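You operate a simulated robot arm through the tools that you are given. There is no shell and no other tool. Be economical: measure what you need, move in short steps, check, and stop when the job is done.

You are at the controls of a simulated two-armed robot. One attempt, no reset.

JOB
Close both stop valves, then drain the wash bowl and the dip bowl.
Fine: both plugs go on the sink ledge; let each bowl run empty. Set down upright: green plug, purple plug.
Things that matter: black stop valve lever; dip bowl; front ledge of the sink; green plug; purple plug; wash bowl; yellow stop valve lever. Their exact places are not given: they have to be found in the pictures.

It is judged by the outcome, as a careful person would: the job done as asked, and still so three seconds after it is handed in. It fails if anything else is knocked over, pushed out of place, dropped, spilled or broken.

ROBOT AND FRAMES
Two 7-joint arms with fingered hands on one trunk, on a base that drives. Base frame: it is fixed to the floor where the robot stands at the start and does not move with it; the origin is under the middle of the robot, x ahead of it, y to its left, z up. Lengths are in mm, angles in rad, forces in N, time in s.
The left shoulder is at the start at [70, 142, 1339], the right one opposite. With the tool pointing down near the work surface each hand reaches from about 100 to 640 mm from the robot's upright axis, wherever it stands, measured 20 degrees to its own side. Places, roughly: black stop valve lever [700, -700, 1300]; dip bowl [300, -800, 800]; front ledge of the sink [200, -300, 900]; green plug (7x7x14 cm) [500, 100, 800]; purple plug (7x7x14 cm) [300, -800, 800]; wash bowl [500, 100, 800]; yellow stop valve lever [800, -200, 1300]. Payload 3.6 kg a hand.
Tool frame (each hand has its own): the origin (TCP) lies between the finger pads and is the grasp point; the fingertips stand 25 mm ahead of it; z points along the fingers, y is the line along which they close. Largest opening 88 mm; the body of the gripper starts 29 mm behind the TCP. The gripper is a hand of 5 fingers: y runs from the thumb to the fingers, the wrist lies at [-13, -97, -162] in the tool frame.
Orientation is told as [roll, pitch, yaw] about the base's x, y, z axes, in that order, counted from this pose: with the fingers straight down and the wrist toward the robot, the tool's x, y and z point along [0, 1, 0], [1, 0, 0] and [0, 0, -1] of the base frame.

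CONTROLS
- The arms move only by the tool send_rows. It takes "left_moves", "right_moves" or both (then of equal length, played together; a hand with none holds still); each is a list of rows, each an object (a shift or turn left out is 0) with "travel": the shift along the base's x, y, z in cm, a list of three; "rot": the turn, a rotation vector about the base's x, y, z in rad, a list of three. In form: [{"travel": [dx, dy, dz], "rot": [wx, wy, wz]}, ...]. A call has 1 to 12 rows; each row shifts and turns the commanded pose from where the row before left it. Rows are played at 5 a second. More than 50 mm and 0.15 rad between two rows, and nothing of the call is played. A pose out of reach is approached as far as the arm can. The call stops where the force on the tool passes 40 N (or 10 N more than at its start, if that is more) or the arm is blocked; 0.2 s more then pass. In this call time passes only in rows, and 0.2 s behind the last. The reply holds the time, the measured pose of the TCP, the force on the tool along the base axes, the opening and the grip force, in the units named above and with some noise, with the torque about the TCP (base axes, N m) and any sound that the robot's microphone picked up, and new pictures: "show" is both (left out), scene, wrist or none (wrist: the cameras of the hands that moved).
- Cameras (640 x 400 px; columns grow to the right, rows downward): "scene" is now at [130.5, -40.1, 1567.4]; the picture's right is [-0.45, -0.89, 0.00], its down [-0.53, 0.26, -0.81] and it looks along [0.72, -0.36, -0.59] (base axes); focal length 214 px, centre (320, 200). "left" rides on the left gripper at [-59, -79, -105] in its tool frame; the picture's right is [-0.73, -0.32, 0.61], its down [0.62, -0.68, 0.38] and it looks along [0.29, 0.66, 0.70] (tool axes); focal length 234 px, centre (320, 200). "right" rides on the right gripper at [59, -79, -105] in its tool frame; the picture's right is [-0.73, 0.32, -0.61], its down [-0.62, -0.68, 0.38] and it looks along [-0.29, 0.66, 0.70] (tool axes); focal length 234 px, centre (320, 200).
- raise_lower(by): slides the trunk up (or, below 0, down) by that many mm; the arms and the scene camera ride with it, the base frame stays. It gives what a move gives, with no picture.
- roll_base(legs): drives the robot by 1 to 6 legs, each [ahead, left, turn to the left] in mm, mm and rad, along the robot's own axes; the way and the turn of a leg run together, so that a leg with both is an arc; at most 1500 mm and 3.142 rad a leg. The arms and the cameras ride along, it lands a little off, and it stops where it bumps. It gives what a move gives, and a new picture of the scene camera.
- finger_targets(index, middle, ring, little, thumb_bend, thumb_turn, hand): sets how far each is bent, from 0 (flat) to 100 (curled in); at 30 the hand is open as for a grip, at 70 the pads meet at the TCP. One left out holds its place. A second passes; each finger stops where it meets its share of the squeeze, and holds until it gets a number again. It is the only way to open and close the hand. It gives what a move gives, with no picture; readings hold the bend of each and the force on index, middle, ring, little, thumb and palm. thumb_turn goes from beside the hand (0) to across from the fingers (100), as for a grip.
- turn_head(pan, tilt): turns the head with the scene camera to pan (to the left, within 1.501 rad either way) and tilt (down, from -0.506 to 1.204), counted from straight ahead of the robot. It gives what a move gives, and a new picture of the scene camera.
- point_at(camera, pixels): for up to 12 pixels [column, row] of the newest picture of that camera ("zoom" is the newest enlarged one), the place [x, y, z] in the base frame of the surface seen there, good to about 3 mm. No time passes.
- enlarge(camera, box): a new picture of the part [left, top, right, bottom] of that camera's present view, enlarged. No time passes.
- hand_in(): hands the job in; it is judged then, once.

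Work in short steps. Measure before you move; look again where a grasp or a placing could have gone wrong, and mend it. You have 80 turns and 260 pictures in all, those below and enlarged ones among them. Open the grippers and draw the arms clear of the work before you hand the job in, unless the task says otherwise; then end with one line.

The tools are called as name(argument=value, ...) on one line, values as JSON. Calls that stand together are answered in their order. send_rows: Moves the arms, as the interface text tells. Its arguments: {"type":"object","properties":{"left_moves":{"type":"array"},"right_moves":{"type":"array"},"show":{"type":"string","enum":["both","scene","wrist","none"]}},"required":[]} The other tools are called the same way: raise_lower (by) slides the trunk up or down; finger_targets (index, middle, ring, little, thumb_bend, thumb_turn, hand) moves the fingers one by one; roll_base (legs) drives the base; turn_head (pan, tilt) turns the head that bears the scene camera; point_at (camera, pixels) gives the place of the surface under pixels of a picture; enlarge (camera, box) takes an enlarged picture of a part of a camera's view; hand_in () hands the job in.

At the start:

```text
time: 0.0
left_position: [494.1, -5.7, 1494.0]
left_tcp_rot: [0.0, -0.001, -0.001]
left_ft_force: [0.9, 0.7, 0.2]
left_wrist_torque: [0.04, 0.0, -0.02]
left_finger_gap: 87.5
left_grasp_force: 0.1
left_shape: jaw
left_bend: [30.0, 30.0, 30.0, 30.0, 30.0, 98.0]
left_finger forces: [0.0, 0.0, 0.0, 0.1, 0.1, 0.0]
right_position: [355.8, -421.7, 1475.9]
right_tcp_rot: [-0.002, 0.0, 0.001]
right_ft_force: [0.3, -0.5, -0.3]
right_wrist_torque: [0.03, 0.0, -0.01]
right_finger_gap: 87.8
right_grasp_force: 0.2
right_shape: jaw
right_bend: [30.0, 30.0, 30.0, 30.0, 30.0, 98.0]
right_finger forces: [0.0, 0.0, 0.1, 0.1, 0.0, 0.1]
trunk travel left (down, up): [-875.0, 65.0]
robot x, y, heading: [0.8, -0.3, -0.001]
head pan, tilt: [-0.463, 0.632]
```

scene: 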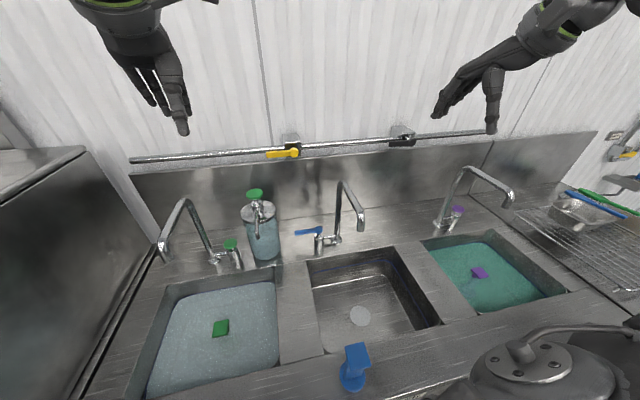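
right: 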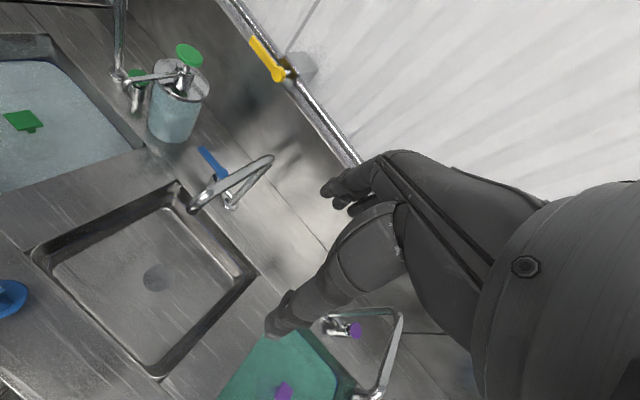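
left: 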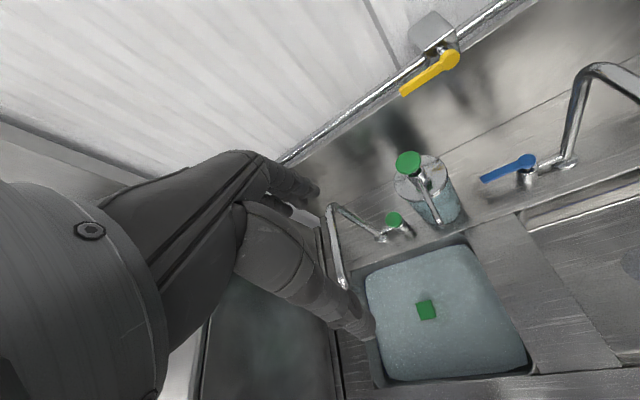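

The scene shows a pipe with a yellow lever at (284,153) and a black one near (402,140), a green plug at (221,328) and a purple plug at (478,272). I enlarge the valves and measure these points.

enlarge(camera="scene", box=[240, 110, 440, 235])

point_at(camera="scene", pixels=[[270, 154], [295, 152], [390, 142], [412, 142], [221, 328], [478, 272], [200, 310], [510, 270], [300, 360], [360, 315], [355, 365], [430, 340]])

enlarge(camera="scene", box=[140, 260, 300, 400])

enlarge(camera="scene", box=[400, 170, 640, 320])

```text
3.20 times, centred on (340, 172) of scene
```

zoom: 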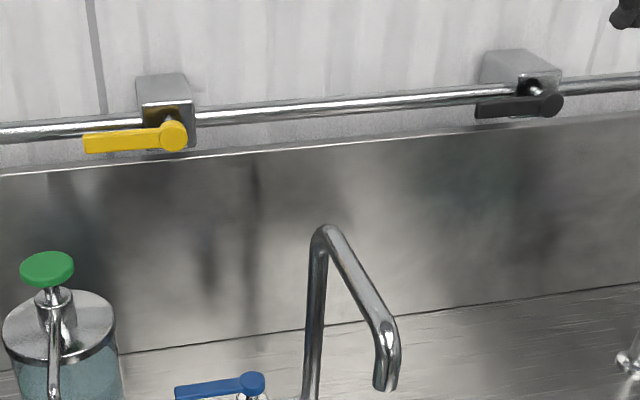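

```text
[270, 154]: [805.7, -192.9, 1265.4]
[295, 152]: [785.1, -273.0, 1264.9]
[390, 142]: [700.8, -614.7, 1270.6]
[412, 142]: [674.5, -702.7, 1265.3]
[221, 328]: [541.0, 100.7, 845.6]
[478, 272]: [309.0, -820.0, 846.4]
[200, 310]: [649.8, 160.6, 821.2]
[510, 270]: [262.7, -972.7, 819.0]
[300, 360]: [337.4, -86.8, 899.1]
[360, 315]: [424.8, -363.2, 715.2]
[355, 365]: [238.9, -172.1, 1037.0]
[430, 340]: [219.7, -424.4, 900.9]
```

```text
2.86 times, centred on (220, 330) of scene
```

zoom: 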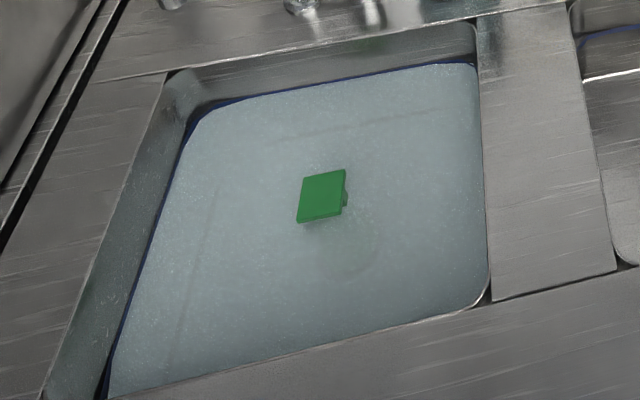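

```text
2.67 times, centred on (520, 245) of scene
```

zoom: 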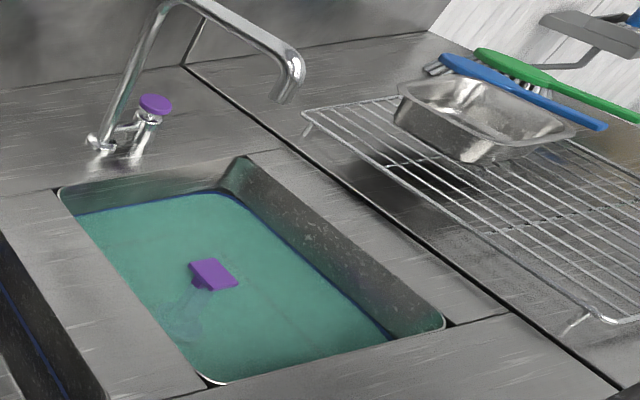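

The levers lie along the pipe, so the valves are open. There is a blue object at (355,365) and a kettle at lower right near the ledge, so I look lower down and to the right to see the free ledge and the obstacles.

turn_head(pan=-0.25, tilt=1.15)

turn_head(pan=-1.2, tilt=0.9)

```text
time: 0.9
left_position: [494.3, -5.6, 1494.1]
left_tcp_rot: [0.001, -0.002, -0.001]
left_ft_force: [-0.5, 0.7, 0.4]
left_wrist_torque: [0.04, 0.02, 0.03]
left_finger_gap: 87.2
left_grasp_force: 0.0
left_shape: jaw
left_bend: [30.0, 30.0, 30.0, 30.0, 30.0, 98.0]
left_finger forces: [0.0, 0.0, 0.0, 0.1, 0.0, 0.0]
right_position: [354.0, -420.0, 1473.9]
right_tcp_rot: [0.001, 0.0, -0.001]
right_ft_force: [0.4, 0.7, -0.5]
right_wrist_torque: [0.04, 0.0, 0.01]
right_finger_gap: 87.9
right_grasp_force: 0.0
right_shape: jaw
right_bend: [30.0, 30.0, 30.0, 30.0, 30.0, 98.0]
right_finger forces: [0.1, 0.0, 0.1, 0.0, 0.1, 0.0]
trunk travel left (down, up): [-875.0, 65.0]
robot x, y, heading: [-2.0, 1.1, -0.001]
head pan, tilt: [-0.25, 1.15]
```

scene: 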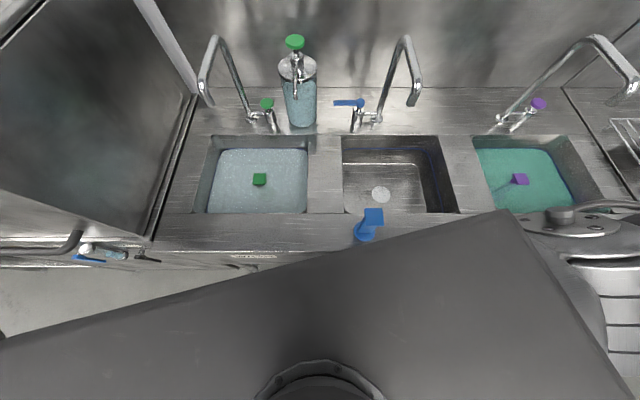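

```text
time: 2.2
left_position: [494.5, -5.8, 1492.9]
left_tcp_rot: [-0.001, 0.0, 0.001]
left_ft_force: [-0.7, -0.3, -0.5]
left_wrist_torque: [0.03, 0.03, 0.01]
left_finger_gap: 87.8
left_grasp_force: 0.0
left_shape: jaw
left_bend: [30.0, 30.0, 30.0, 30.0, 30.0, 98.0]
left_finger forces: [0.0, 0.0, 0.1, 0.0, 0.0, 0.0]
right_position: [355.9, -420.3, 1475.2]
right_tcp_rot: [-0.001, 0.0, -0.001]
right_ft_force: [0.1, -0.4, 0.5]
right_wrist_torque: [-0.02, -0.02, -0.02]
right_finger_gap: 87.8
right_grasp_force: 0.1
right_shape: jaw
right_bend: [30.0, 30.0, 30.0, 30.0, 30.0, 98.0]
right_finger forces: [0.0, 0.0, 0.0, 0.0, 0.0, 0.1]
trunk travel left (down, up): [-875.0, 65.0]
robot x, y, heading: [-0.2, -0.6, -0.0]
head pan, tilt: [-1.201, 0.901]
```

scene: 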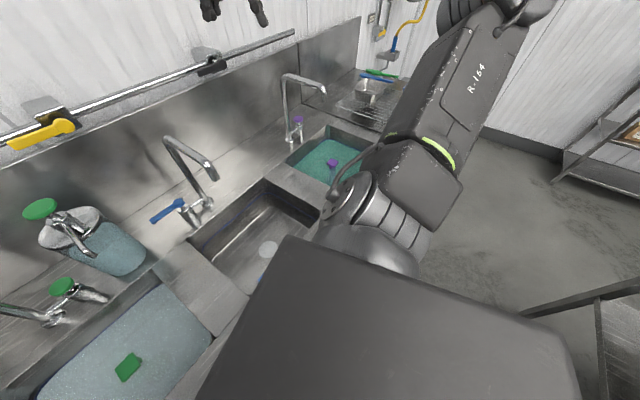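

The "kettle" at the right was my own shoulder, and the floor to the right is free. The blue object is the middle bowl's plug standing upright on the front ledge. I look down again to measure the ledge and bowls.

turn_head(pan=-0.25, tilt=1.0)

```text
time: 3.4
left_position: [495.5, -6.9, 1493.8]
left_tcp_rot: [-0.001, -0.002, 0.0]
left_ft_force: [1.0, -0.4, 0.6]
left_wrist_torque: [0.02, 0.05, -0.01]
left_finger_gap: 87.4
left_grasp_force: 0.1
left_shape: jaw
left_bend: [30.0, 30.0, 30.0, 30.0, 30.0, 98.0]
left_finger forces: [0.0, 0.0, 0.0, 0.1, 0.0, 0.0]
right_position: [355.4, -420.0, 1475.4]
right_tcp_rot: [-0.002, -0.002, 0.0]
right_ft_force: [0.1, -1.4, 0.4]
right_wrist_torque: [0.0, 0.01, 0.0]
right_finger_gap: 87.6
right_grasp_force: 0.0
right_shape: jaw
right_bend: [30.0, 30.0, 30.0, 30.0, 30.0, 98.0]
right_finger forces: [0.1, 0.0, 0.0, 0.1, 0.1, 0.1]
trunk travel left (down, up): [-875.0, 65.0]
robot x, y, heading: [-0.0, 0.8, -0.003]
head pan, tilt: [-0.25, 1.0]
```

scene: 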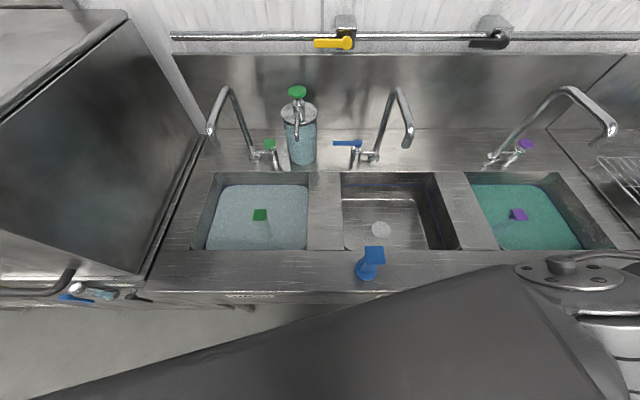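

Now I measure the ledge edges, blue plug, taps and bowl rims in this view.

point_at(camera="scene", pixels=[[160, 291], [260, 291], [250, 252], [320, 252], [450, 252], [420, 262], [375, 252], [212, 252], [305, 195], [473, 200], [518, 215], [260, 214]])

point_at(camera="scene", pixels=[[212, 132], [226, 90], [397, 92], [408, 140], [608, 130], [565, 92], [346, 36], [494, 36], [318, 43], [350, 43], [475, 43], [505, 42]])

enlarge(camera="scene", box=[330, 220, 420, 300])

```text
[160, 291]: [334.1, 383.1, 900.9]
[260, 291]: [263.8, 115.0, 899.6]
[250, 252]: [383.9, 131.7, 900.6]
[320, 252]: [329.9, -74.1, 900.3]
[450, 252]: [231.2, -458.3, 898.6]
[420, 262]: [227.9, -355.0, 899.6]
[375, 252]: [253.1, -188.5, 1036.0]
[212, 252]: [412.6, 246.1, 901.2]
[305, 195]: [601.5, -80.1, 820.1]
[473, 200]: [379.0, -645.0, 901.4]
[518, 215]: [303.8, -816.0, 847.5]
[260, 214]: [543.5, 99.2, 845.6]
```

```text
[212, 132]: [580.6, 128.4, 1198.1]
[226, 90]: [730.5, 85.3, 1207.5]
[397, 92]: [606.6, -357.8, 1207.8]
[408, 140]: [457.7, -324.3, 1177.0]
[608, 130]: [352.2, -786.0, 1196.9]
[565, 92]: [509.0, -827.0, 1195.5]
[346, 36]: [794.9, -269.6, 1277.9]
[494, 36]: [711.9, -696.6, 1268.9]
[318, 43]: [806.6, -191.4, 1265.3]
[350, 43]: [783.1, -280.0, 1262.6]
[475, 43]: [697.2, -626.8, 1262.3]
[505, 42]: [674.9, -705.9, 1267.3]
```

```text
5.00 times, centred on (375, 260) of scene
```

zoom: 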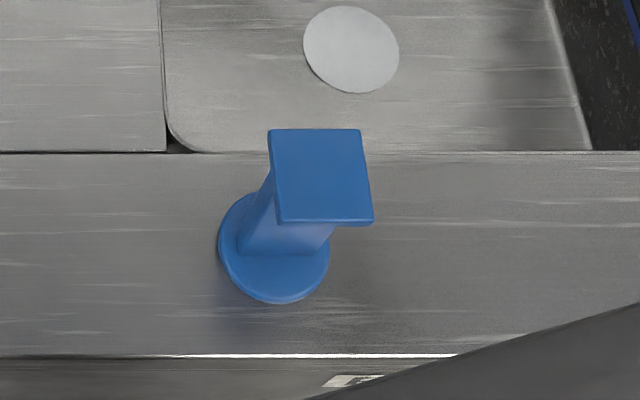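

In sink coordinates (turned about -0.25 rad) the ledge runs 227–338 mm ahead of me at z 900. I turn to face the sink squarely and lower the trunk a little to see the valves more level.

roll_base(legs=[[0, 0, -0.252]])

raise_lower(by=-150)

turn_head(pan=-0.25, tilt=0.25)

enlarge(camera="scene", box=[270, 140, 430, 240])

```text
time: 4.7
left_position: [477.7, -133.7, 1493.7]
left_tcp_rot: [-0.001, 0.001, -0.264]
left_ft_force: [-0.4, -0.3, 0.0]
left_wrist_torque: [0.04, 0.02, -0.02]
left_finger_gap: 87.7
left_grasp_force: 0.1
left_shape: jaw
left_bend: [30.0, 30.0, 30.0, 30.0, 30.0, 98.0]
left_finger forces: [0.1, 0.1, 0.0, 0.0, 0.1, 0.1]
right_position: [235.5, -497.3, 1474.8]
right_tcp_rot: [0.002, -0.001, -0.26]
right_ft_force: [-0.3, 0.3, 0.0]
right_wrist_torque: [0.01, -0.02, 0.01]
right_finger_gap: 87.5
right_grasp_force: 0.0
right_shape: jaw
right_bend: [30.0, 30.0, 30.0, 30.0, 30.0, 98.0]
right_finger forces: [0.1, 0.1, 0.0, 0.1, 0.0, 0.0]
trunk travel left (down, up): [-875.0, 65.0]
robot x, y, heading: [2.9, 0.1, -0.266]
head pan, tilt: [-0.25, 1.0]
```

scene: 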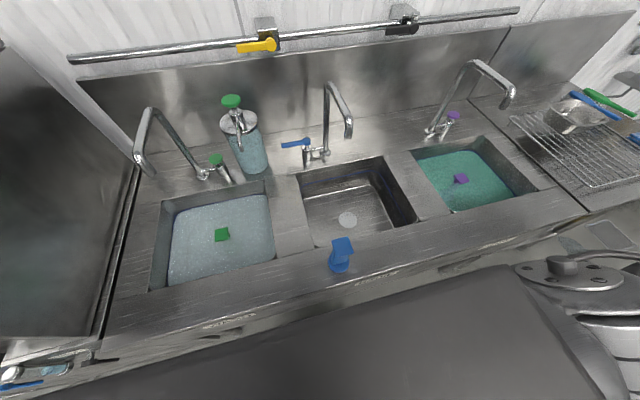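

```text
time: 6.5
left_position: [476.4, -134.1, 1344.7]
left_tcp_rot: [0.001, -0.001, -0.262]
left_ft_force: [-0.1, 0.2, 0.2]
left_wrist_torque: [0.02, -0.01, 0.01]
left_finger_gap: 87.7
left_grasp_force: 0.0
left_shape: jaw
left_bend: [30.0, 30.0, 30.0, 30.0, 30.0, 98.0]
left_finger forces: [0.0, 0.0, 0.1, 0.1, 0.1, 0.1]
right_position: [234.2, -497.7, 1324.5]
right_tcp_rot: [-0.002, 0.001, -0.263]
right_ft_force: [0.7, -0.7, -0.9]
right_wrist_torque: [0.01, 0.02, 0.0]
right_finger_gap: 87.9
right_grasp_force: 0.1
right_shape: jaw
right_bend: [30.0, 30.0, 30.0, 30.0, 30.0, 98.0]
right_finger forces: [0.0, 0.0, 0.0, 0.0, 0.0, 0.0]
trunk travel left (down, up): [-725.0, 215.0]
robot x, y, heading: [4.3, 2.4, -0.267]
head pan, tilt: [-0.25, 1.0]
```

```text
time: 7.5
left_position: [476.9, -133.7, 1344.3]
left_tcp_rot: [0.0, -0.003, -0.263]
left_ft_force: [-0.1, -0.2, 0.2]
left_wrist_torque: [0.01, 0.02, 0.01]
left_finger_gap: 87.6
left_grasp_force: 0.0
left_shape: jaw
left_bend: [30.0, 30.0, 30.0, 30.0, 30.0, 98.0]
left_finger forces: [0.0, 0.0, 0.0, 0.0, 0.0, 0.0]
right_position: [234.2, -498.1, 1324.4]
right_tcp_rot: [0.001, 0.0, -0.262]
right_ft_force: [-0.5, 0.0, 0.1]
right_wrist_torque: [-0.02, 0.02, 0.0]
right_finger_gap: 87.7
right_grasp_force: 0.0
right_shape: jaw
right_bend: [30.0, 30.0, 30.0, 30.0, 30.0, 98.0]
right_finger forces: [0.0, 0.0, 0.1, 0.0, 0.0, 0.0]
trunk travel left (down, up): [-725.0, 215.0]
robot x, y, heading: [-0.1, -1.4, -0.266]
head pan, tilt: [-0.25, 0.25]
```

scene: 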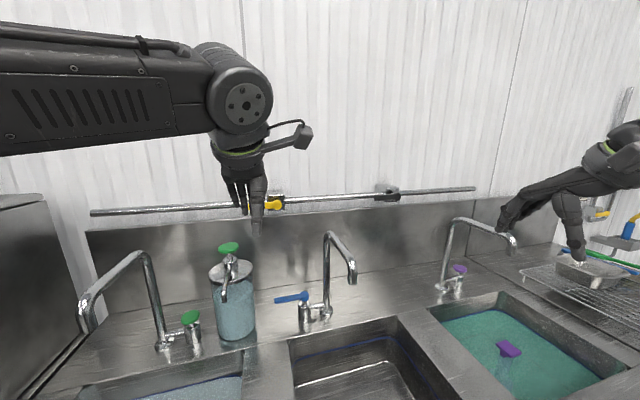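

```text
4.00 times, centred on (350, 190) of scene
```

zoom: 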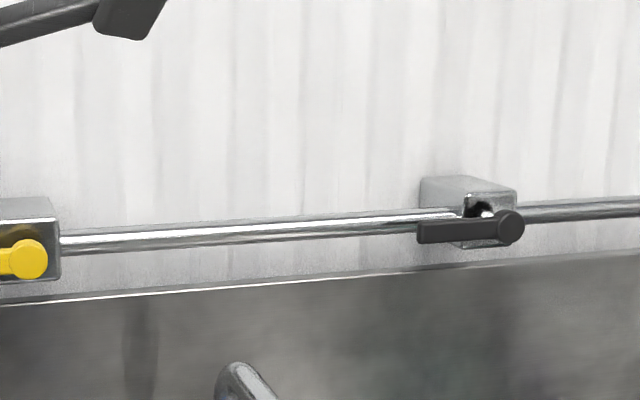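

The pivots point horizontally out of the wall, with the lever in front of the pipe. I measure the backsplash face, pipe and wall depth around the levers, to see which way a finger fits.

point_at(camera="scene", pixels=[[385, 209], [385, 204], [385, 198], [400, 196], [379, 198], [379, 195], [340, 198], [360, 180], [300, 230], [275, 205], [272, 200], [395, 192]])

enlarge(camera="scene", box=[365, 177, 415, 212])

```text
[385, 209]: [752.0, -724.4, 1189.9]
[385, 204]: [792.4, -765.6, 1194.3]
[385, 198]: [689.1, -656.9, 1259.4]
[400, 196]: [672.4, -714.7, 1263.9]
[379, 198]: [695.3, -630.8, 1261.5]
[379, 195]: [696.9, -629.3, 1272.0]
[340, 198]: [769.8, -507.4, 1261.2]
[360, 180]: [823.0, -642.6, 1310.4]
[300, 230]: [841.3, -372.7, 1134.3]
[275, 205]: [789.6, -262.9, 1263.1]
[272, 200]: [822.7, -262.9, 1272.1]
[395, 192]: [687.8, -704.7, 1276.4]
```

```text
11.43 times, centred on (390, 194) of scene
```

zoom: 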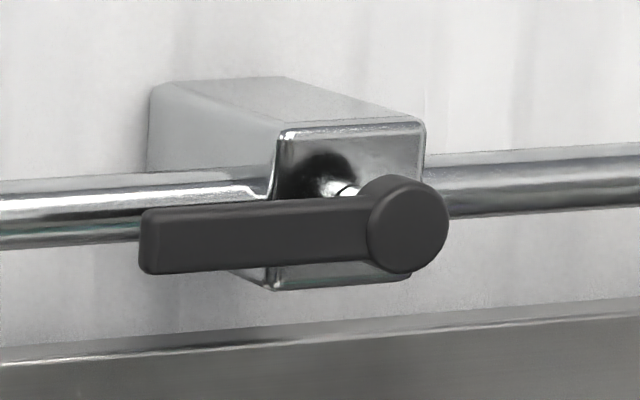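

Depth gaps are good: lever front at about 830, pipe front at 871, backsplash at 908. I will pinch the black lever with the right hand from the front, so I drive 330 mm to the right along the sink.

roll_base(legs=[[0, -330, 0.014]])

```text
time: 9.7
left_position: [397.2, -440.0, 1343.8]
left_tcp_rot: [-0.002, -0.002, -0.242]
left_ft_force: [0.7, -0.8, -0.8]
left_wrist_torque: [-0.01, 0.01, -0.04]
left_finger_gap: 87.5
left_grasp_force: 0.0
left_shape: jaw
left_bend: [30.0, 30.0, 30.0, 30.0, 30.0, 98.0]
left_finger forces: [0.0, 0.1, 0.0, 0.1, 0.0, 0.1]
right_position: [162.3, -809.5, 1325.7]
right_tcp_rot: [-0.001, 0.0, -0.243]
right_ft_force: [0.4, 1.1, -0.5]
right_wrist_torque: [-0.03, 0.0, 0.02]
right_finger_gap: 87.7
right_grasp_force: 0.1
right_shape: jaw
right_bend: [30.0, 30.0, 30.0, 30.0, 30.0, 98.0]
right_finger forces: [0.0, 0.0, 0.1, 0.1, 0.1, 0.1]
trunk travel left (down, up): [-725.0, 215.0]
robot x, y, heading: [-83.4, -316.3, -0.246]
head pan, tilt: [-0.25, 0.25]
```

scene: 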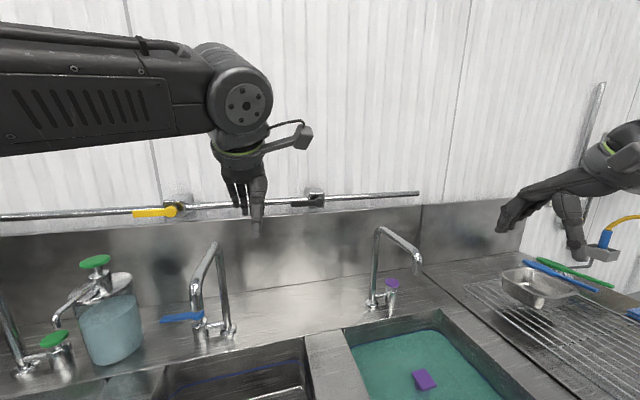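

The robot landed at s≈327. I now swing the right hand to point forward toward the wall while moving it in front of the black lever, and shift the left hand aside to clear the view.

send_rows(right_moves=[{"travel": [3.06, 1.87, 0], "rot": [-0.0356, -0.1384, 0]}, {"travel": [3.06, 1.87, 0], "rot": [-0.0356, -0.1384, 0]}, {"travel": [3.06, 1.87, 0], "rot": [-0.0356, -0.1384, 0]}, {"travel": [3.06, 1.87, 0], "rot": [-0.0356, -0.1384, 0]}, {"travel": [3.06, 1.87, 0], "rot": [-0.0356, -0.1384, 0]}, {"travel": [3.06, 1.87, 0], "rot": [-0.0356, -0.1384, 0]}, {"travel": [3.06, 1.87, 0], "rot": [-0.0356, -0.1384, 0]}, {"travel": [3.06, 1.87, 0], "rot": [-0.0356, -0.1384, 0]}, {"travel": [3.06, 1.87, 0], "rot": [-0.0356, -0.1384, 0]}, {"travel": [3.06, 1.87, 0], "rot": [-0.0356, -0.1384, 0]}, {"travel": [3.06, 1.87, 0], "rot": [-0.0356, -0.1384, 0]}], left_moves=[{"travel": [-0.62, 1.6, 0]}, {"travel": [-0.62, 1.6, 0]}, {"travel": [-0.62, 1.6, 0]}, {"travel": [-0.62, 1.6, 0]}, {"travel": [-0.62, 1.6, 0]}, {"travel": [-0.62, 1.6, 0]}, {"travel": [-0.62, 1.6, 0]}, {"travel": [-0.62, 1.6, 0]}, {"travel": [-0.62, 1.6, 0]}, {"travel": [-0.62, 1.6, 0]}, {"travel": [-0.62, 1.6, 0]}])

```text
time: 12.1
left_position: [332.7, -263.5, 1343.2]
left_tcp_rot: [-0.002, 0.0, -0.242]
left_ft_force: [-0.4, 0.4, 0.9]
left_wrist_torque: [-0.04, 0.0, -0.07]
left_finger_gap: 88.0
left_grasp_force: 0.1
left_shape: jaw
left_bend: [30.0, 30.0, 30.0, 30.0, 30.0, 98.0]
left_finger forces: [0.0, 0.1, 0.0, 0.1, 0.0, 0.0]
right_position: [500.7, -600.3, 1325.5]
right_tcp_rot: [-1.797, -1.56, 1.544]
right_ft_force: [0.0, -0.2, 0.2]
right_wrist_torque: [0.02, 0.01, 0.01]
right_finger_gap: 87.8
right_grasp_force: 0.0
right_shape: jaw
right_bend: [30.0, 30.0, 30.0, 30.0, 30.0, 98.0]
right_finger forces: [0.0, 0.1, 0.0, 0.0, 0.0, 0.0]
trunk travel left (down, up): [-725.0, 215.0]
robot x, y, heading: [-80.5, -315.4, -0.241]
head pan, tilt: [-0.25, 0.25]
```

scene: 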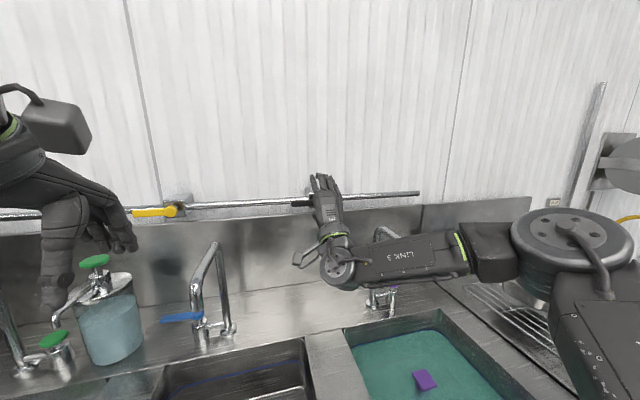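
right: 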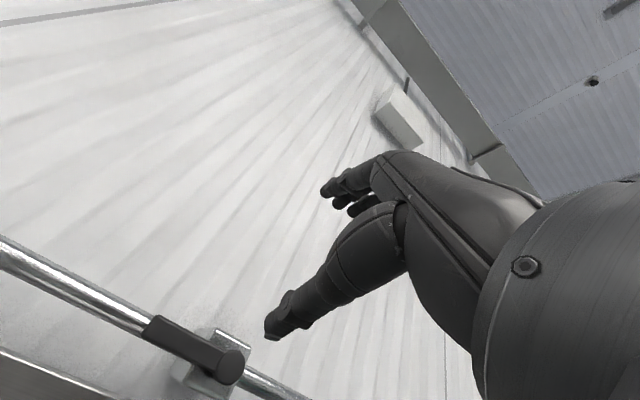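
left: 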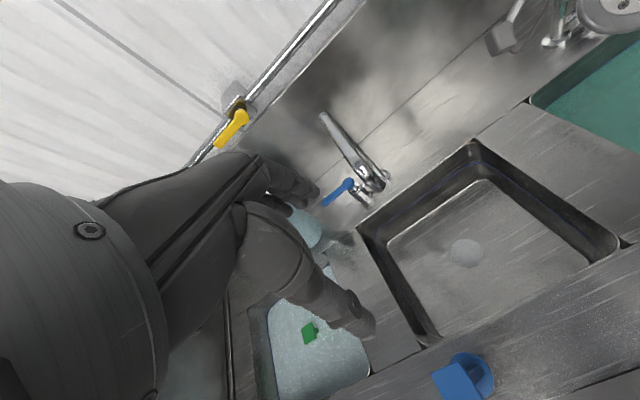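

Right TCP is at d≈634, s≈457, facing the lever, seen in the wrist view at (195,350). I measure lever, hub and box depth in the wrist camera.

point_at(camera="right", pixels=[[153, 327], [190, 348], [225, 362], [240, 345], [235, 335], [180, 375], [215, 390], [90, 298]])

enlarge(camera="right", box=[100, 280, 300, 400])

```text
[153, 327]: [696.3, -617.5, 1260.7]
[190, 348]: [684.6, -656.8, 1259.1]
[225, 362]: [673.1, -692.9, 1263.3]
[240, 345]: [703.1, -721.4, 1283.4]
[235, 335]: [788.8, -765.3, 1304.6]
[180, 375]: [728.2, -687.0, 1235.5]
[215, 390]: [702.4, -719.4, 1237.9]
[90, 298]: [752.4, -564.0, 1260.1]
```

```text
3.20 times, centred on (200, 340) of right
```

zoom: 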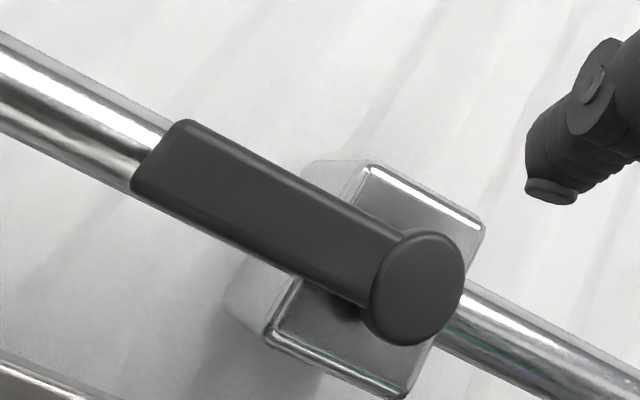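

Hub is at s≈512, z≈1263, lever tip at s≈424, front face d≈826 and box face d≈860. I lower to lever height and advance, stopping short to look.

send_rows(right_moves=[{"travel": [0.12, 0.48, -3.1]}, {"travel": [0.12, 0.48, -3.1]}, {"travel": [3.58, -0.92, 0]}, {"travel": [3.58, -0.92, 0]}, {"travel": [3.58, -0.92, 0]}, {"travel": [2.0, -0.51, 0]}])

enlarge(camera="scene", box=[270, 150, 390, 225])

```text
time: 13.5
left_position: [331.4, -265.1, 1343.5]
left_tcp_rot: [0.0, -0.001, -0.243]
left_ft_force: [-0.5, -0.3, -0.3]
left_wrist_torque: [0.01, 0.01, 0.02]
left_finger_gap: 88.0
left_grasp_force: 0.1
left_shape: jaw
left_bend: [30.0, 30.0, 30.0, 30.0, 30.0, 98.0]
left_finger forces: [0.0, 0.0, 0.0, 0.0, 0.0, 0.1]
right_position: [568.5, -669.0, 1296.1]
right_tcp_rot: [-1.618, -1.56, 1.366]
right_ft_force: [-0.1, -0.1, 0.1]
right_wrist_torque: [0.0, -0.02, -0.01]
right_finger_gap: 88.0
right_grasp_force: 0.0
right_shape: jaw
right_bend: [30.0, 30.0, 30.0, 30.0, 30.0, 98.0]
right_finger forces: [0.0, 0.0, 0.0, 0.0, 0.1, 0.0]
right hand out of reach, approached as far as the arm can: row 2, 3, 4, 5, 6
trunk travel left (down, up): [-725.0, 215.0]
robot x, y, heading: [-81.0, -318.3, -0.239]
head pan, tilt: [-0.25, 0.25]
```

scene: 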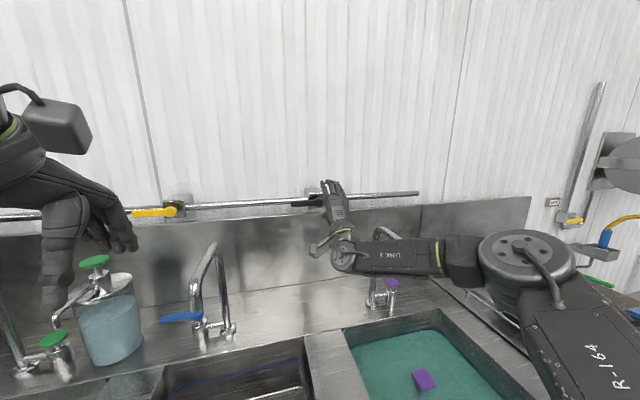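
right: 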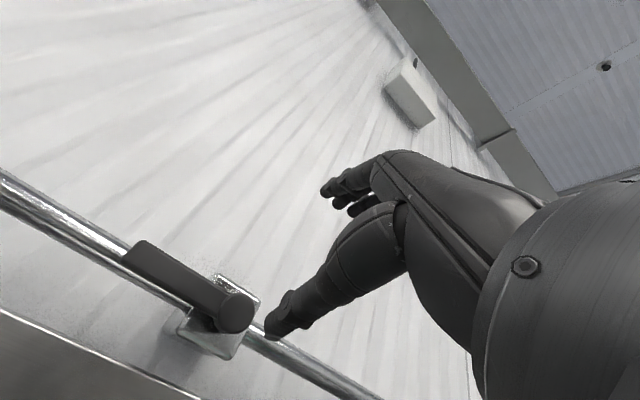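

```text
5.33 times, centred on (330, 188) of scene
```

zoom: 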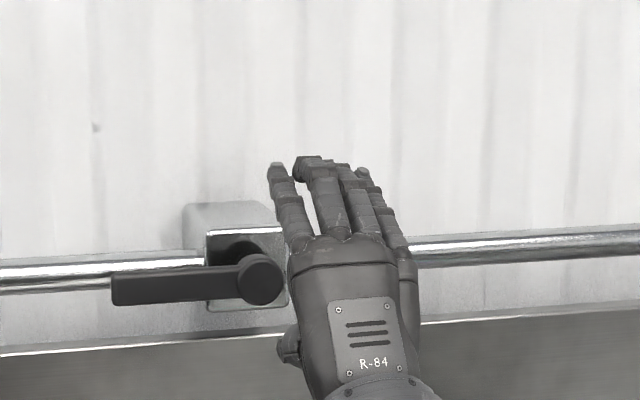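

The arm reach (about 490 mm shoulder to wrist) is what limits this, so I must stand closer. I look straight down to see my clearance to the sink front.

turn_head(pan=0.3, tilt=1.2)

```text
time: 14.8
left_position: [330.1, -266.8, 1344.7]
left_tcp_rot: [0.0, 0.0, -0.244]
left_ft_force: [0.6, 0.6, -0.5]
left_wrist_torque: [0.0, -0.01, 0.02]
left_finger_gap: 87.5
left_grasp_force: 0.0
left_shape: jaw
left_bend: [30.0, 30.0, 30.0, 30.0, 30.0, 98.0]
left_finger forces: [0.1, 0.1, 0.0, 0.1, 0.1, 0.1]
right_position: [568.0, -667.8, 1295.6]
right_tcp_rot: [-1.634, -1.562, 1.382]
right_ft_force: [0.4, 0.4, -0.1]
right_wrist_torque: [-0.02, -0.01, 0.01]
right_finger_gap: 88.0
right_grasp_force: 0.0
right_shape: jaw
right_bend: [30.0, 30.0, 30.0, 30.0, 30.0, 98.0]
right_finger forces: [0.0, 0.1, 0.0, 0.1, 0.1, 0.1]
trunk travel left (down, up): [-725.0, 215.0]
robot x, y, heading: [-83.3, -316.1, -0.245]
head pan, tilt: [0.3, 1.201]
```

scene: 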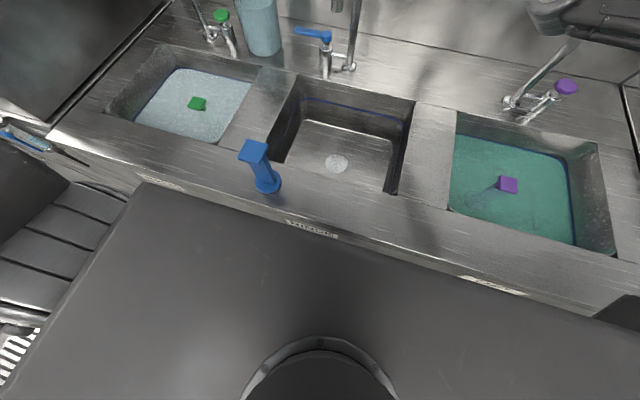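

I measure the torso's front edge, the sink front and the blue plug.

point_at(camera="scene", pixels=[[150, 192], [300, 250], [450, 290], [310, 225], [330, 234], [485, 280], [268, 186], [253, 150], [197, 103], [507, 184], [200, 330], [350, 300]])

```text
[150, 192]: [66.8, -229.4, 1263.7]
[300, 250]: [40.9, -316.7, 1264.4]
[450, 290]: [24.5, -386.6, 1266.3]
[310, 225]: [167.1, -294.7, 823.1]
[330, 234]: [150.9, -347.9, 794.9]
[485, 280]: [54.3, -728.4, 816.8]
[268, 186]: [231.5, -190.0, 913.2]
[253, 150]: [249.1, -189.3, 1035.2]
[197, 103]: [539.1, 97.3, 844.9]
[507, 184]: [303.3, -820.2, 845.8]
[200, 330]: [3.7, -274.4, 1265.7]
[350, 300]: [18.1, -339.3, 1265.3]
```

The torso front is about 115 mm short of the sink front, so I can go some 90 mm closer. First I draw the hand back and tilt it 0.4 rad down, which also lengthens the reach.

send_rows(right_moves=[{"travel": [-3.4, 0.87, 2.0], "rot": [0.0324, 0.126, 0]}, {"travel": [-3.4, 0.87, 2.0], "rot": [0.0324, 0.126, 0]}, {"travel": [-3.4, 0.87, 2.0], "rot": [0.0324, 0.126, 0]}, {"travel": [-3.4, 0.87, 0]}], show="none")

```text
time: 15.8
left_position: [328.5, -265.5, 1344.9]
left_tcp_rot: [-0.001, 0.0, -0.241]
left_ft_force: [0.4, -0.6, 0.9]
left_wrist_torque: [-0.04, -0.02, -0.01]
left_finger_gap: 87.6
left_grasp_force: 0.1
left_shape: jaw
left_bend: [30.0, 30.0, 30.0, 30.0, 30.0, 98.0]
left_finger forces: [0.0, 0.0, 0.0, 0.1, 0.0, 0.0]
right_position: [429.6, -633.5, 1358.9]
right_tcp_rot: [-0.026, -1.181, -0.226]
right_ft_force: [-0.6, 0.7, 0.1]
right_wrist_torque: [-0.02, 0.03, -0.01]
right_finger_gap: 87.6
right_grasp_force: 0.0
right_shape: jaw
right_bend: [30.0, 30.0, 30.0, 30.0, 30.0, 98.0]
right_finger forces: [0.0, 0.0, 0.0, 0.0, 0.0, 0.1]
trunk travel left (down, up): [-725.0, 215.0]
robot x, y, heading: [-79.6, -315.3, -0.243]
head pan, tilt: [0.3, 1.201]
```

The hand is clear. I drive 90 mm forward, slightly left, and raise the trunk a little for shoulder height.

roll_base(legs=[[90, 20, -0.008]])

raise_lower(by=50)

turn_head(pan=-0.2, tilt=0.45)

```text
time: 16.9
left_position: [419.6, -271.5, 1345.2]
left_tcp_rot: [0.001, -0.003, -0.254]
left_ft_force: [-0.4, -0.7, 0.6]
left_wrist_torque: [0.01, -0.03, 0.02]
left_finger_gap: 87.8
left_grasp_force: 0.0
left_shape: jaw
left_bend: [30.0, 30.0, 30.0, 30.0, 30.0, 98.0]
left_finger forces: [0.0, 0.0, 0.0, 0.1, 0.0, 0.0]
right_position: [519.0, -640.3, 1358.6]
right_tcp_rot: [-0.023, -1.183, -0.238]
right_ft_force: [0.4, 0.1, -0.9]
right_wrist_torque: [-0.01, 0.01, 0.03]
right_finger_gap: 87.7
right_grasp_force: 0.1
right_shape: jaw
right_bend: [30.0, 30.0, 30.0, 30.0, 30.0, 98.0]
right_finger forces: [0.0, 0.1, 0.0, 0.0, 0.0, 0.0]
trunk travel left (down, up): [-725.0, 215.0]
robot x, y, heading: [8.6, -318.3, -0.254]
head pan, tilt: [0.3, 1.201]
```

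scene: 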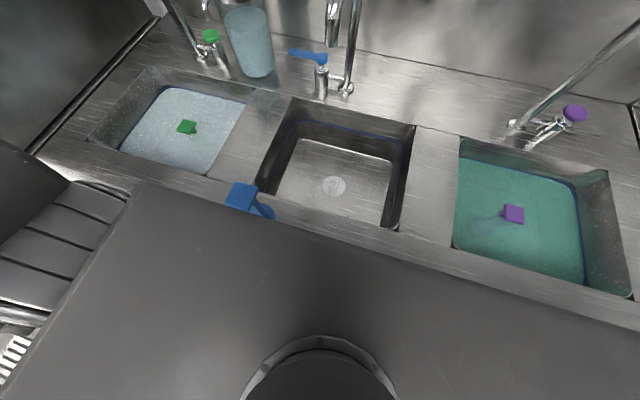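

```text
time: 17.8
left_position: [422.8, -270.8, 1393.4]
left_tcp_rot: [-0.001, -0.002, -0.251]
left_ft_force: [0.5, 0.7, -0.7]
left_wrist_torque: [-0.01, -0.03, 0.0]
left_finger_gap: 87.6
left_grasp_force: 0.1
left_shape: jaw
left_bend: [30.0, 30.0, 30.0, 30.0, 30.0, 98.0]
left_finger forces: [0.0, 0.1, 0.0, 0.0, 0.1, 0.0]
right_position: [522.1, -640.0, 1409.8]
right_tcp_rot: [-0.024, -1.183, -0.237]
right_ft_force: [0.5, -0.6, 0.5]
right_wrist_torque: [-0.01, -0.02, 0.01]
right_finger_gap: 88.0
right_grasp_force: 0.2
right_shape: jaw
right_bend: [30.0, 30.0, 30.0, 30.0, 30.0, 98.0]
right_finger forces: [0.0, 0.0, 0.1, 0.0, 0.0, 0.0]
trunk travel left (down, up): [-775.0, 165.0]
robot x, y, heading: [9.6, -317.3, -0.249]
head pan, tilt: [0.3, 1.201]
```

```text
time: 18.9
left_position: [421.5, -271.4, 1394.8]
left_tcp_rot: [-0.002, -0.002, -0.254]
left_ft_force: [0.0, 0.1, -0.1]
left_wrist_torque: [-0.01, 0.01, -0.02]
left_finger_gap: 87.9
left_grasp_force: 0.0
left_shape: jaw
left_bend: [30.0, 30.0, 30.0, 30.0, 30.0, 98.0]
left_finger forces: [0.0, 0.0, 0.0, 0.0, 0.0, 0.1]
right_position: [521.0, -641.9, 1406.9]
right_tcp_rot: [-0.023, -1.182, -0.237]
right_ft_force: [-0.4, 0.0, 0.5]
right_wrist_torque: [-0.03, 0.03, 0.0]
right_finger_gap: 88.1
right_grasp_force: 0.2
right_shape: jaw
right_bend: [30.0, 30.0, 30.0, 30.0, 30.0, 98.0]
right_finger forces: [0.0, 0.0, 0.0, 0.0, 0.0, 0.0]
trunk travel left (down, up): [-775.0, 165.0]
robot x, y, heading: [7.0, -317.0, -0.252]
head pan, tilt: [-0.201, 0.45]
```

scene: 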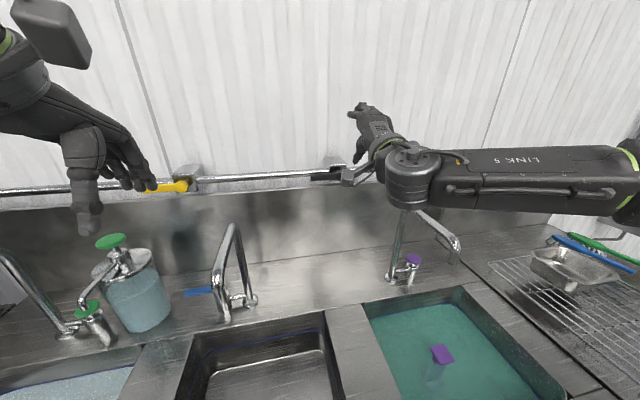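

No bump. TCP is at d≈664, s≈491, z≈1407; I go down to lever height, 75 mm short of the lever.

send_rows(right_moves=[{"travel": [1.72, 0.69, -3.57]}, {"travel": [1.72, 0.69, -3.57]}, {"travel": [1.72, 0.69, -3.57]}, {"travel": [1.72, 0.69, -3.57]}])

enlarge(camera="scene", box=[290, 120, 410, 195])

```text
time: 19.9
left_position: [424.7, -270.7, 1393.6]
left_tcp_rot: [-0.002, 0.0, -0.252]
left_ft_force: [1.1, -0.6, -0.1]
left_wrist_torque: [0.02, 0.01, -0.01]
left_finger_gap: 87.8
left_grasp_force: 0.1
left_shape: jaw
left_bend: [30.0, 30.0, 30.0, 30.0, 30.0, 98.0]
left_finger forces: [0.1, 0.1, 0.0, 0.1, 0.1, 0.0]
right_position: [589.6, -613.3, 1263.7]
right_tcp_rot: [-0.019, -1.183, -0.236]
right_ft_force: [0.7, 0.3, -0.4]
right_wrist_torque: [-0.03, 0.0, -0.01]
right_finger_gap: 87.9
right_grasp_force: 0.0
right_shape: jaw
right_bend: [30.0, 30.0, 30.0, 30.0, 30.0, 98.0]
right_finger forces: [0.0, 0.0, 0.0, 0.0, 0.0, 0.0]
trunk travel left (down, up): [-775.0, 165.0]
robot x, y, heading: [8.5, -315.8, -0.253]
head pan, tilt: [-0.201, 0.45]
```

scene: 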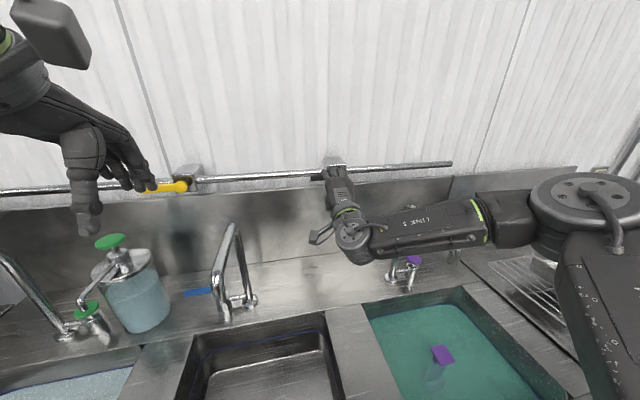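
right: 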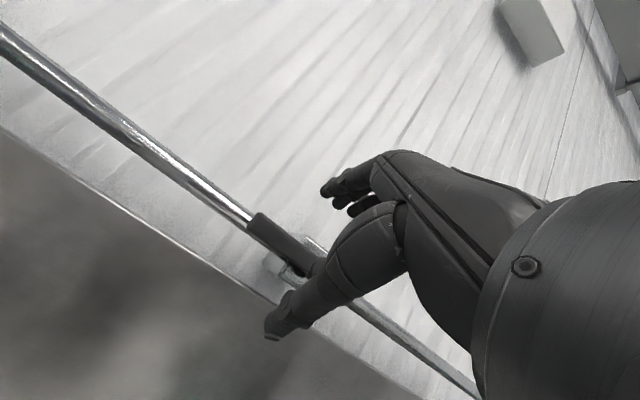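

```text
5.33 times, centred on (350, 158) of scene
```

zoom: 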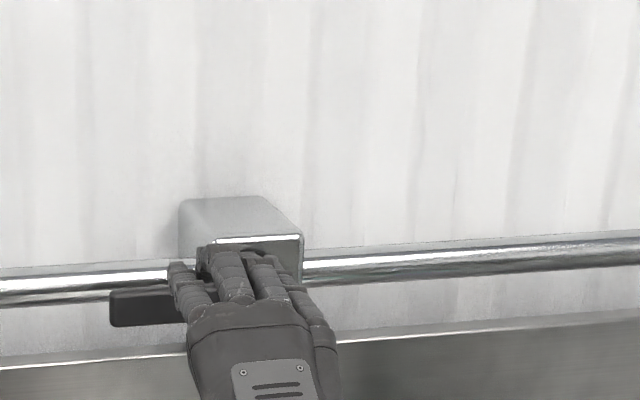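

TCP is at d≈723, s≈447, z≈1264, level with the lever. I half-close the hand to narrow the opening and advance 100 mm around the lever.

finger_targets(hand="right", index=43, middle=43, ring=43, little=43, thumb_bend=43)

send_rows(right_moves=[{"travel": [2.95, -0.55, 0]}, {"travel": [2.9, -0.74, 0]}, {"travel": [1.9, -0.5, 0]}, {"travel": [1.9, -0.5, 0]}])

enlarge(camera="right", box=[220, 120, 460, 270])

enlarge(camera="scene", box=[290, 120, 410, 195])

```text
time: 20.9
left_position: [422.3, -270.5, 1395.0]
left_tcp_rot: [0.0, -0.002, -0.252]
left_ft_force: [-0.3, 0.2, 0.7]
left_wrist_torque: [-0.04, 0.02, 0.03]
left_finger_gap: 87.7
left_grasp_force: 0.0
left_shape: jaw
left_bend: [30.0, 30.0, 30.0, 30.0, 30.0, 98.0]
left_finger forces: [0.0, 0.0, 0.0, 0.0, 0.0, 0.0]
right_position: [588.1, -613.1, 1265.1]
right_tcp_rot: [-0.022, -1.182, -0.238]
right_ft_force: [-0.6, 0.9, 0.3]
right_wrist_torque: [0.02, -0.01, -0.02]
right_finger_gap: 57.5
right_grasp_force: 0.1
right_shape: fingers
right_bend: [43.0, 43.0, 43.0, 43.0, 43.0, 98.0]
right_finger forces: [0.0, 0.1, 0.0, 0.0, 0.0, 0.0]
trunk travel left (down, up): [-775.0, 165.0]
robot x, y, heading: [7.4, -319.4, -0.252]
head pan, tilt: [-0.201, 0.45]
```

```text
time: 21.9
left_position: [421.5, -271.2, 1394.3]
left_tcp_rot: [-0.001, 0.001, -0.254]
left_ft_force: [-0.2, -0.5, 0.5]
left_wrist_torque: [0.01, 0.01, -0.02]
left_finger_gap: 87.7
left_grasp_force: 0.1
left_shape: jaw
left_bend: [30.0, 30.0, 30.0, 30.0, 30.0, 98.0]
left_finger forces: [0.1, 0.0, 0.1, 0.0, 0.0, 0.0]
right_position: [663.6, -648.6, 1273.6]
right_tcp_rot: [-0.022, -1.182, -0.235]
right_ft_force: [0.1, 0.0, 0.3]
right_wrist_torque: [0.0, 0.01, 0.01]
right_finger_gap: 57.7
right_grasp_force: 0.1
right_shape: fingers
right_bend: [43.0, 43.0, 43.0, 43.0, 43.0, 98.0]
right_finger forces: [0.0, 0.0, 0.0, 0.1, 0.1, 0.0]
right hand out of reach, approached as far as the arm can: row 3, 4
trunk travel left (down, up): [-775.0, 165.0]
robot x, y, heading: [13.1, -320.7, -0.25]
head pan, tilt: [-0.201, 0.45]
```

scene: 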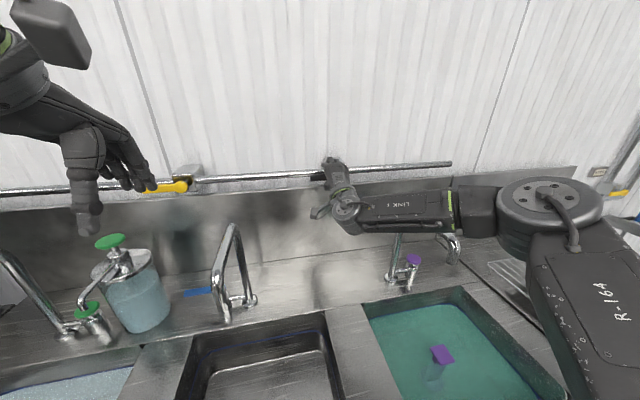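
right: 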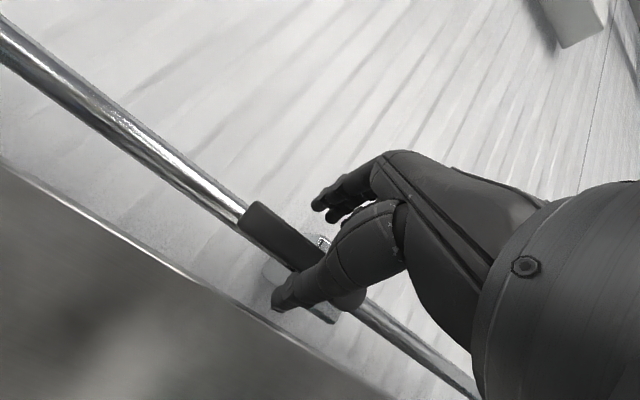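

```text
2.67 times, centred on (340, 195) of right
```

zoom: 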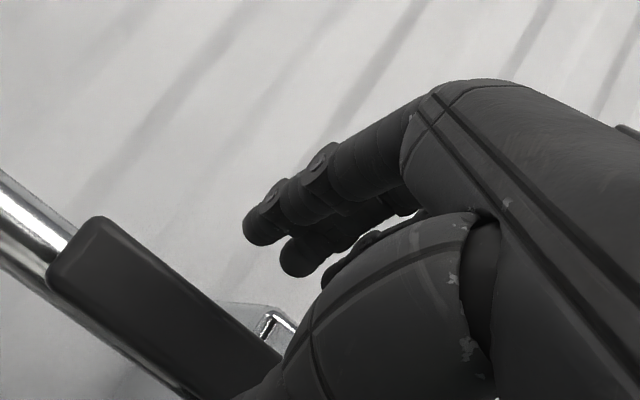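

```text
5.33 times, centred on (350, 158) of scene
```

zoom: 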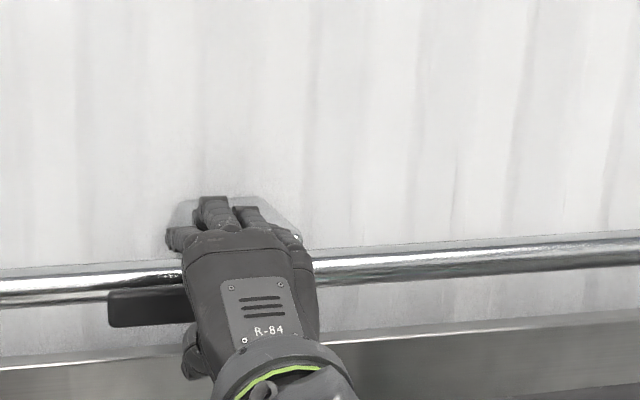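

The hand stopped about 20 mm short (d≈804, s≈463, z≈1274). I measure my elbow and forearm to see whether this is arm length or a bent elbow.

point_at(camera="scene", pixels=[[545, 193], [470, 210], [400, 212], [345, 203], [590, 360], [560, 290], [320, 240], [336, 165], [318, 176]])

```text
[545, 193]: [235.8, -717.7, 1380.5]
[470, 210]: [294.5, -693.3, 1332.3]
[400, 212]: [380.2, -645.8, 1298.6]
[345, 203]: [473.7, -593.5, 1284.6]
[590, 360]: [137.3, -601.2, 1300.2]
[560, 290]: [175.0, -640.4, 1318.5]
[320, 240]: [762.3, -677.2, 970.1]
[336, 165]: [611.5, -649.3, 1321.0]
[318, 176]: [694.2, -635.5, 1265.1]
```

The elbow is still bent about 105°, so a wrist limit is stopping the arm, not its length. I back off 40 mm, roll the hand 0.6 rad clockwise (a more natural wrist posture), and test the forward reach again just short of the lever.

send_rows(right_moves=[{"travel": [-3.87, 1.0, 0]}, {"rot": [0.145, -0.037, 0]}, {"rot": [0.145, -0.037, 0]}, {"rot": [0.145, -0.037, 0]}, {"rot": [0.145, -0.037, 0]}, {"travel": [1.94, -0.5, -4.0]}, {"travel": [1.94, -0.5, -4.0]}])

```text
time: 23.5
left_position: [421.3, -272.9, 1394.0]
left_tcp_rot: [0.0, 0.0, -0.252]
left_ft_force: [1.4, 0.9, 0.3]
left_wrist_torque: [0.01, 0.01, -0.01]
left_finger_gap: 87.8
left_grasp_force: 0.1
left_shape: jaw
left_bend: [30.0, 30.0, 30.0, 30.0, 30.0, 98.0]
left_finger forces: [0.0, 0.0, 0.0, 0.1, 0.1, 0.0]
right_position: [630.8, -671.3, 1214.1]
right_tcp_rot: [1.049, -0.873, -1.187]
right_ft_force: [-0.6, 0.6, -0.8]
right_wrist_torque: [0.01, -0.03, 0.01]
right_finger_gap: 57.2
right_grasp_force: 0.0
right_shape: fingers
right_bend: [43.0, 43.0, 43.0, 43.0, 43.0, 98.0]
right_finger forces: [0.0, 0.1, 0.1, 0.0, 0.0, 0.1]
right hand out of reach, approached as far as the arm can: row 6, 7
trunk travel left (down, up): [-775.0, 165.0]
robot x, y, heading: [13.0, -319.6, -0.255]
head pan, tilt: [-0.201, 0.45]
```

scene: 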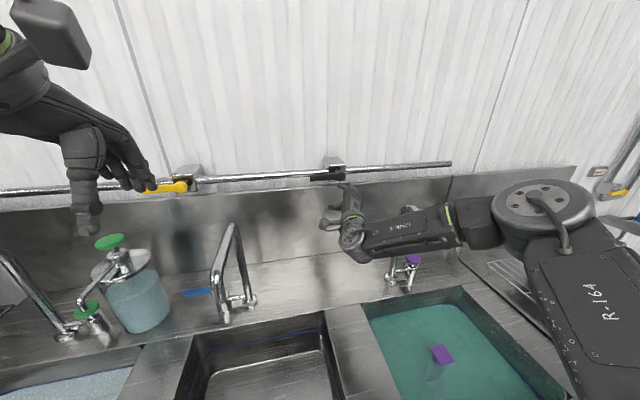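
right: 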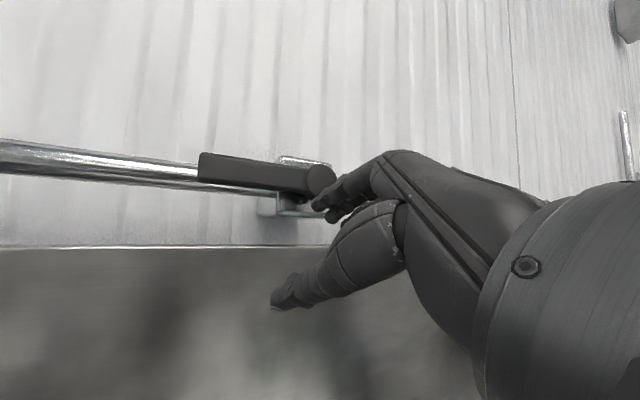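

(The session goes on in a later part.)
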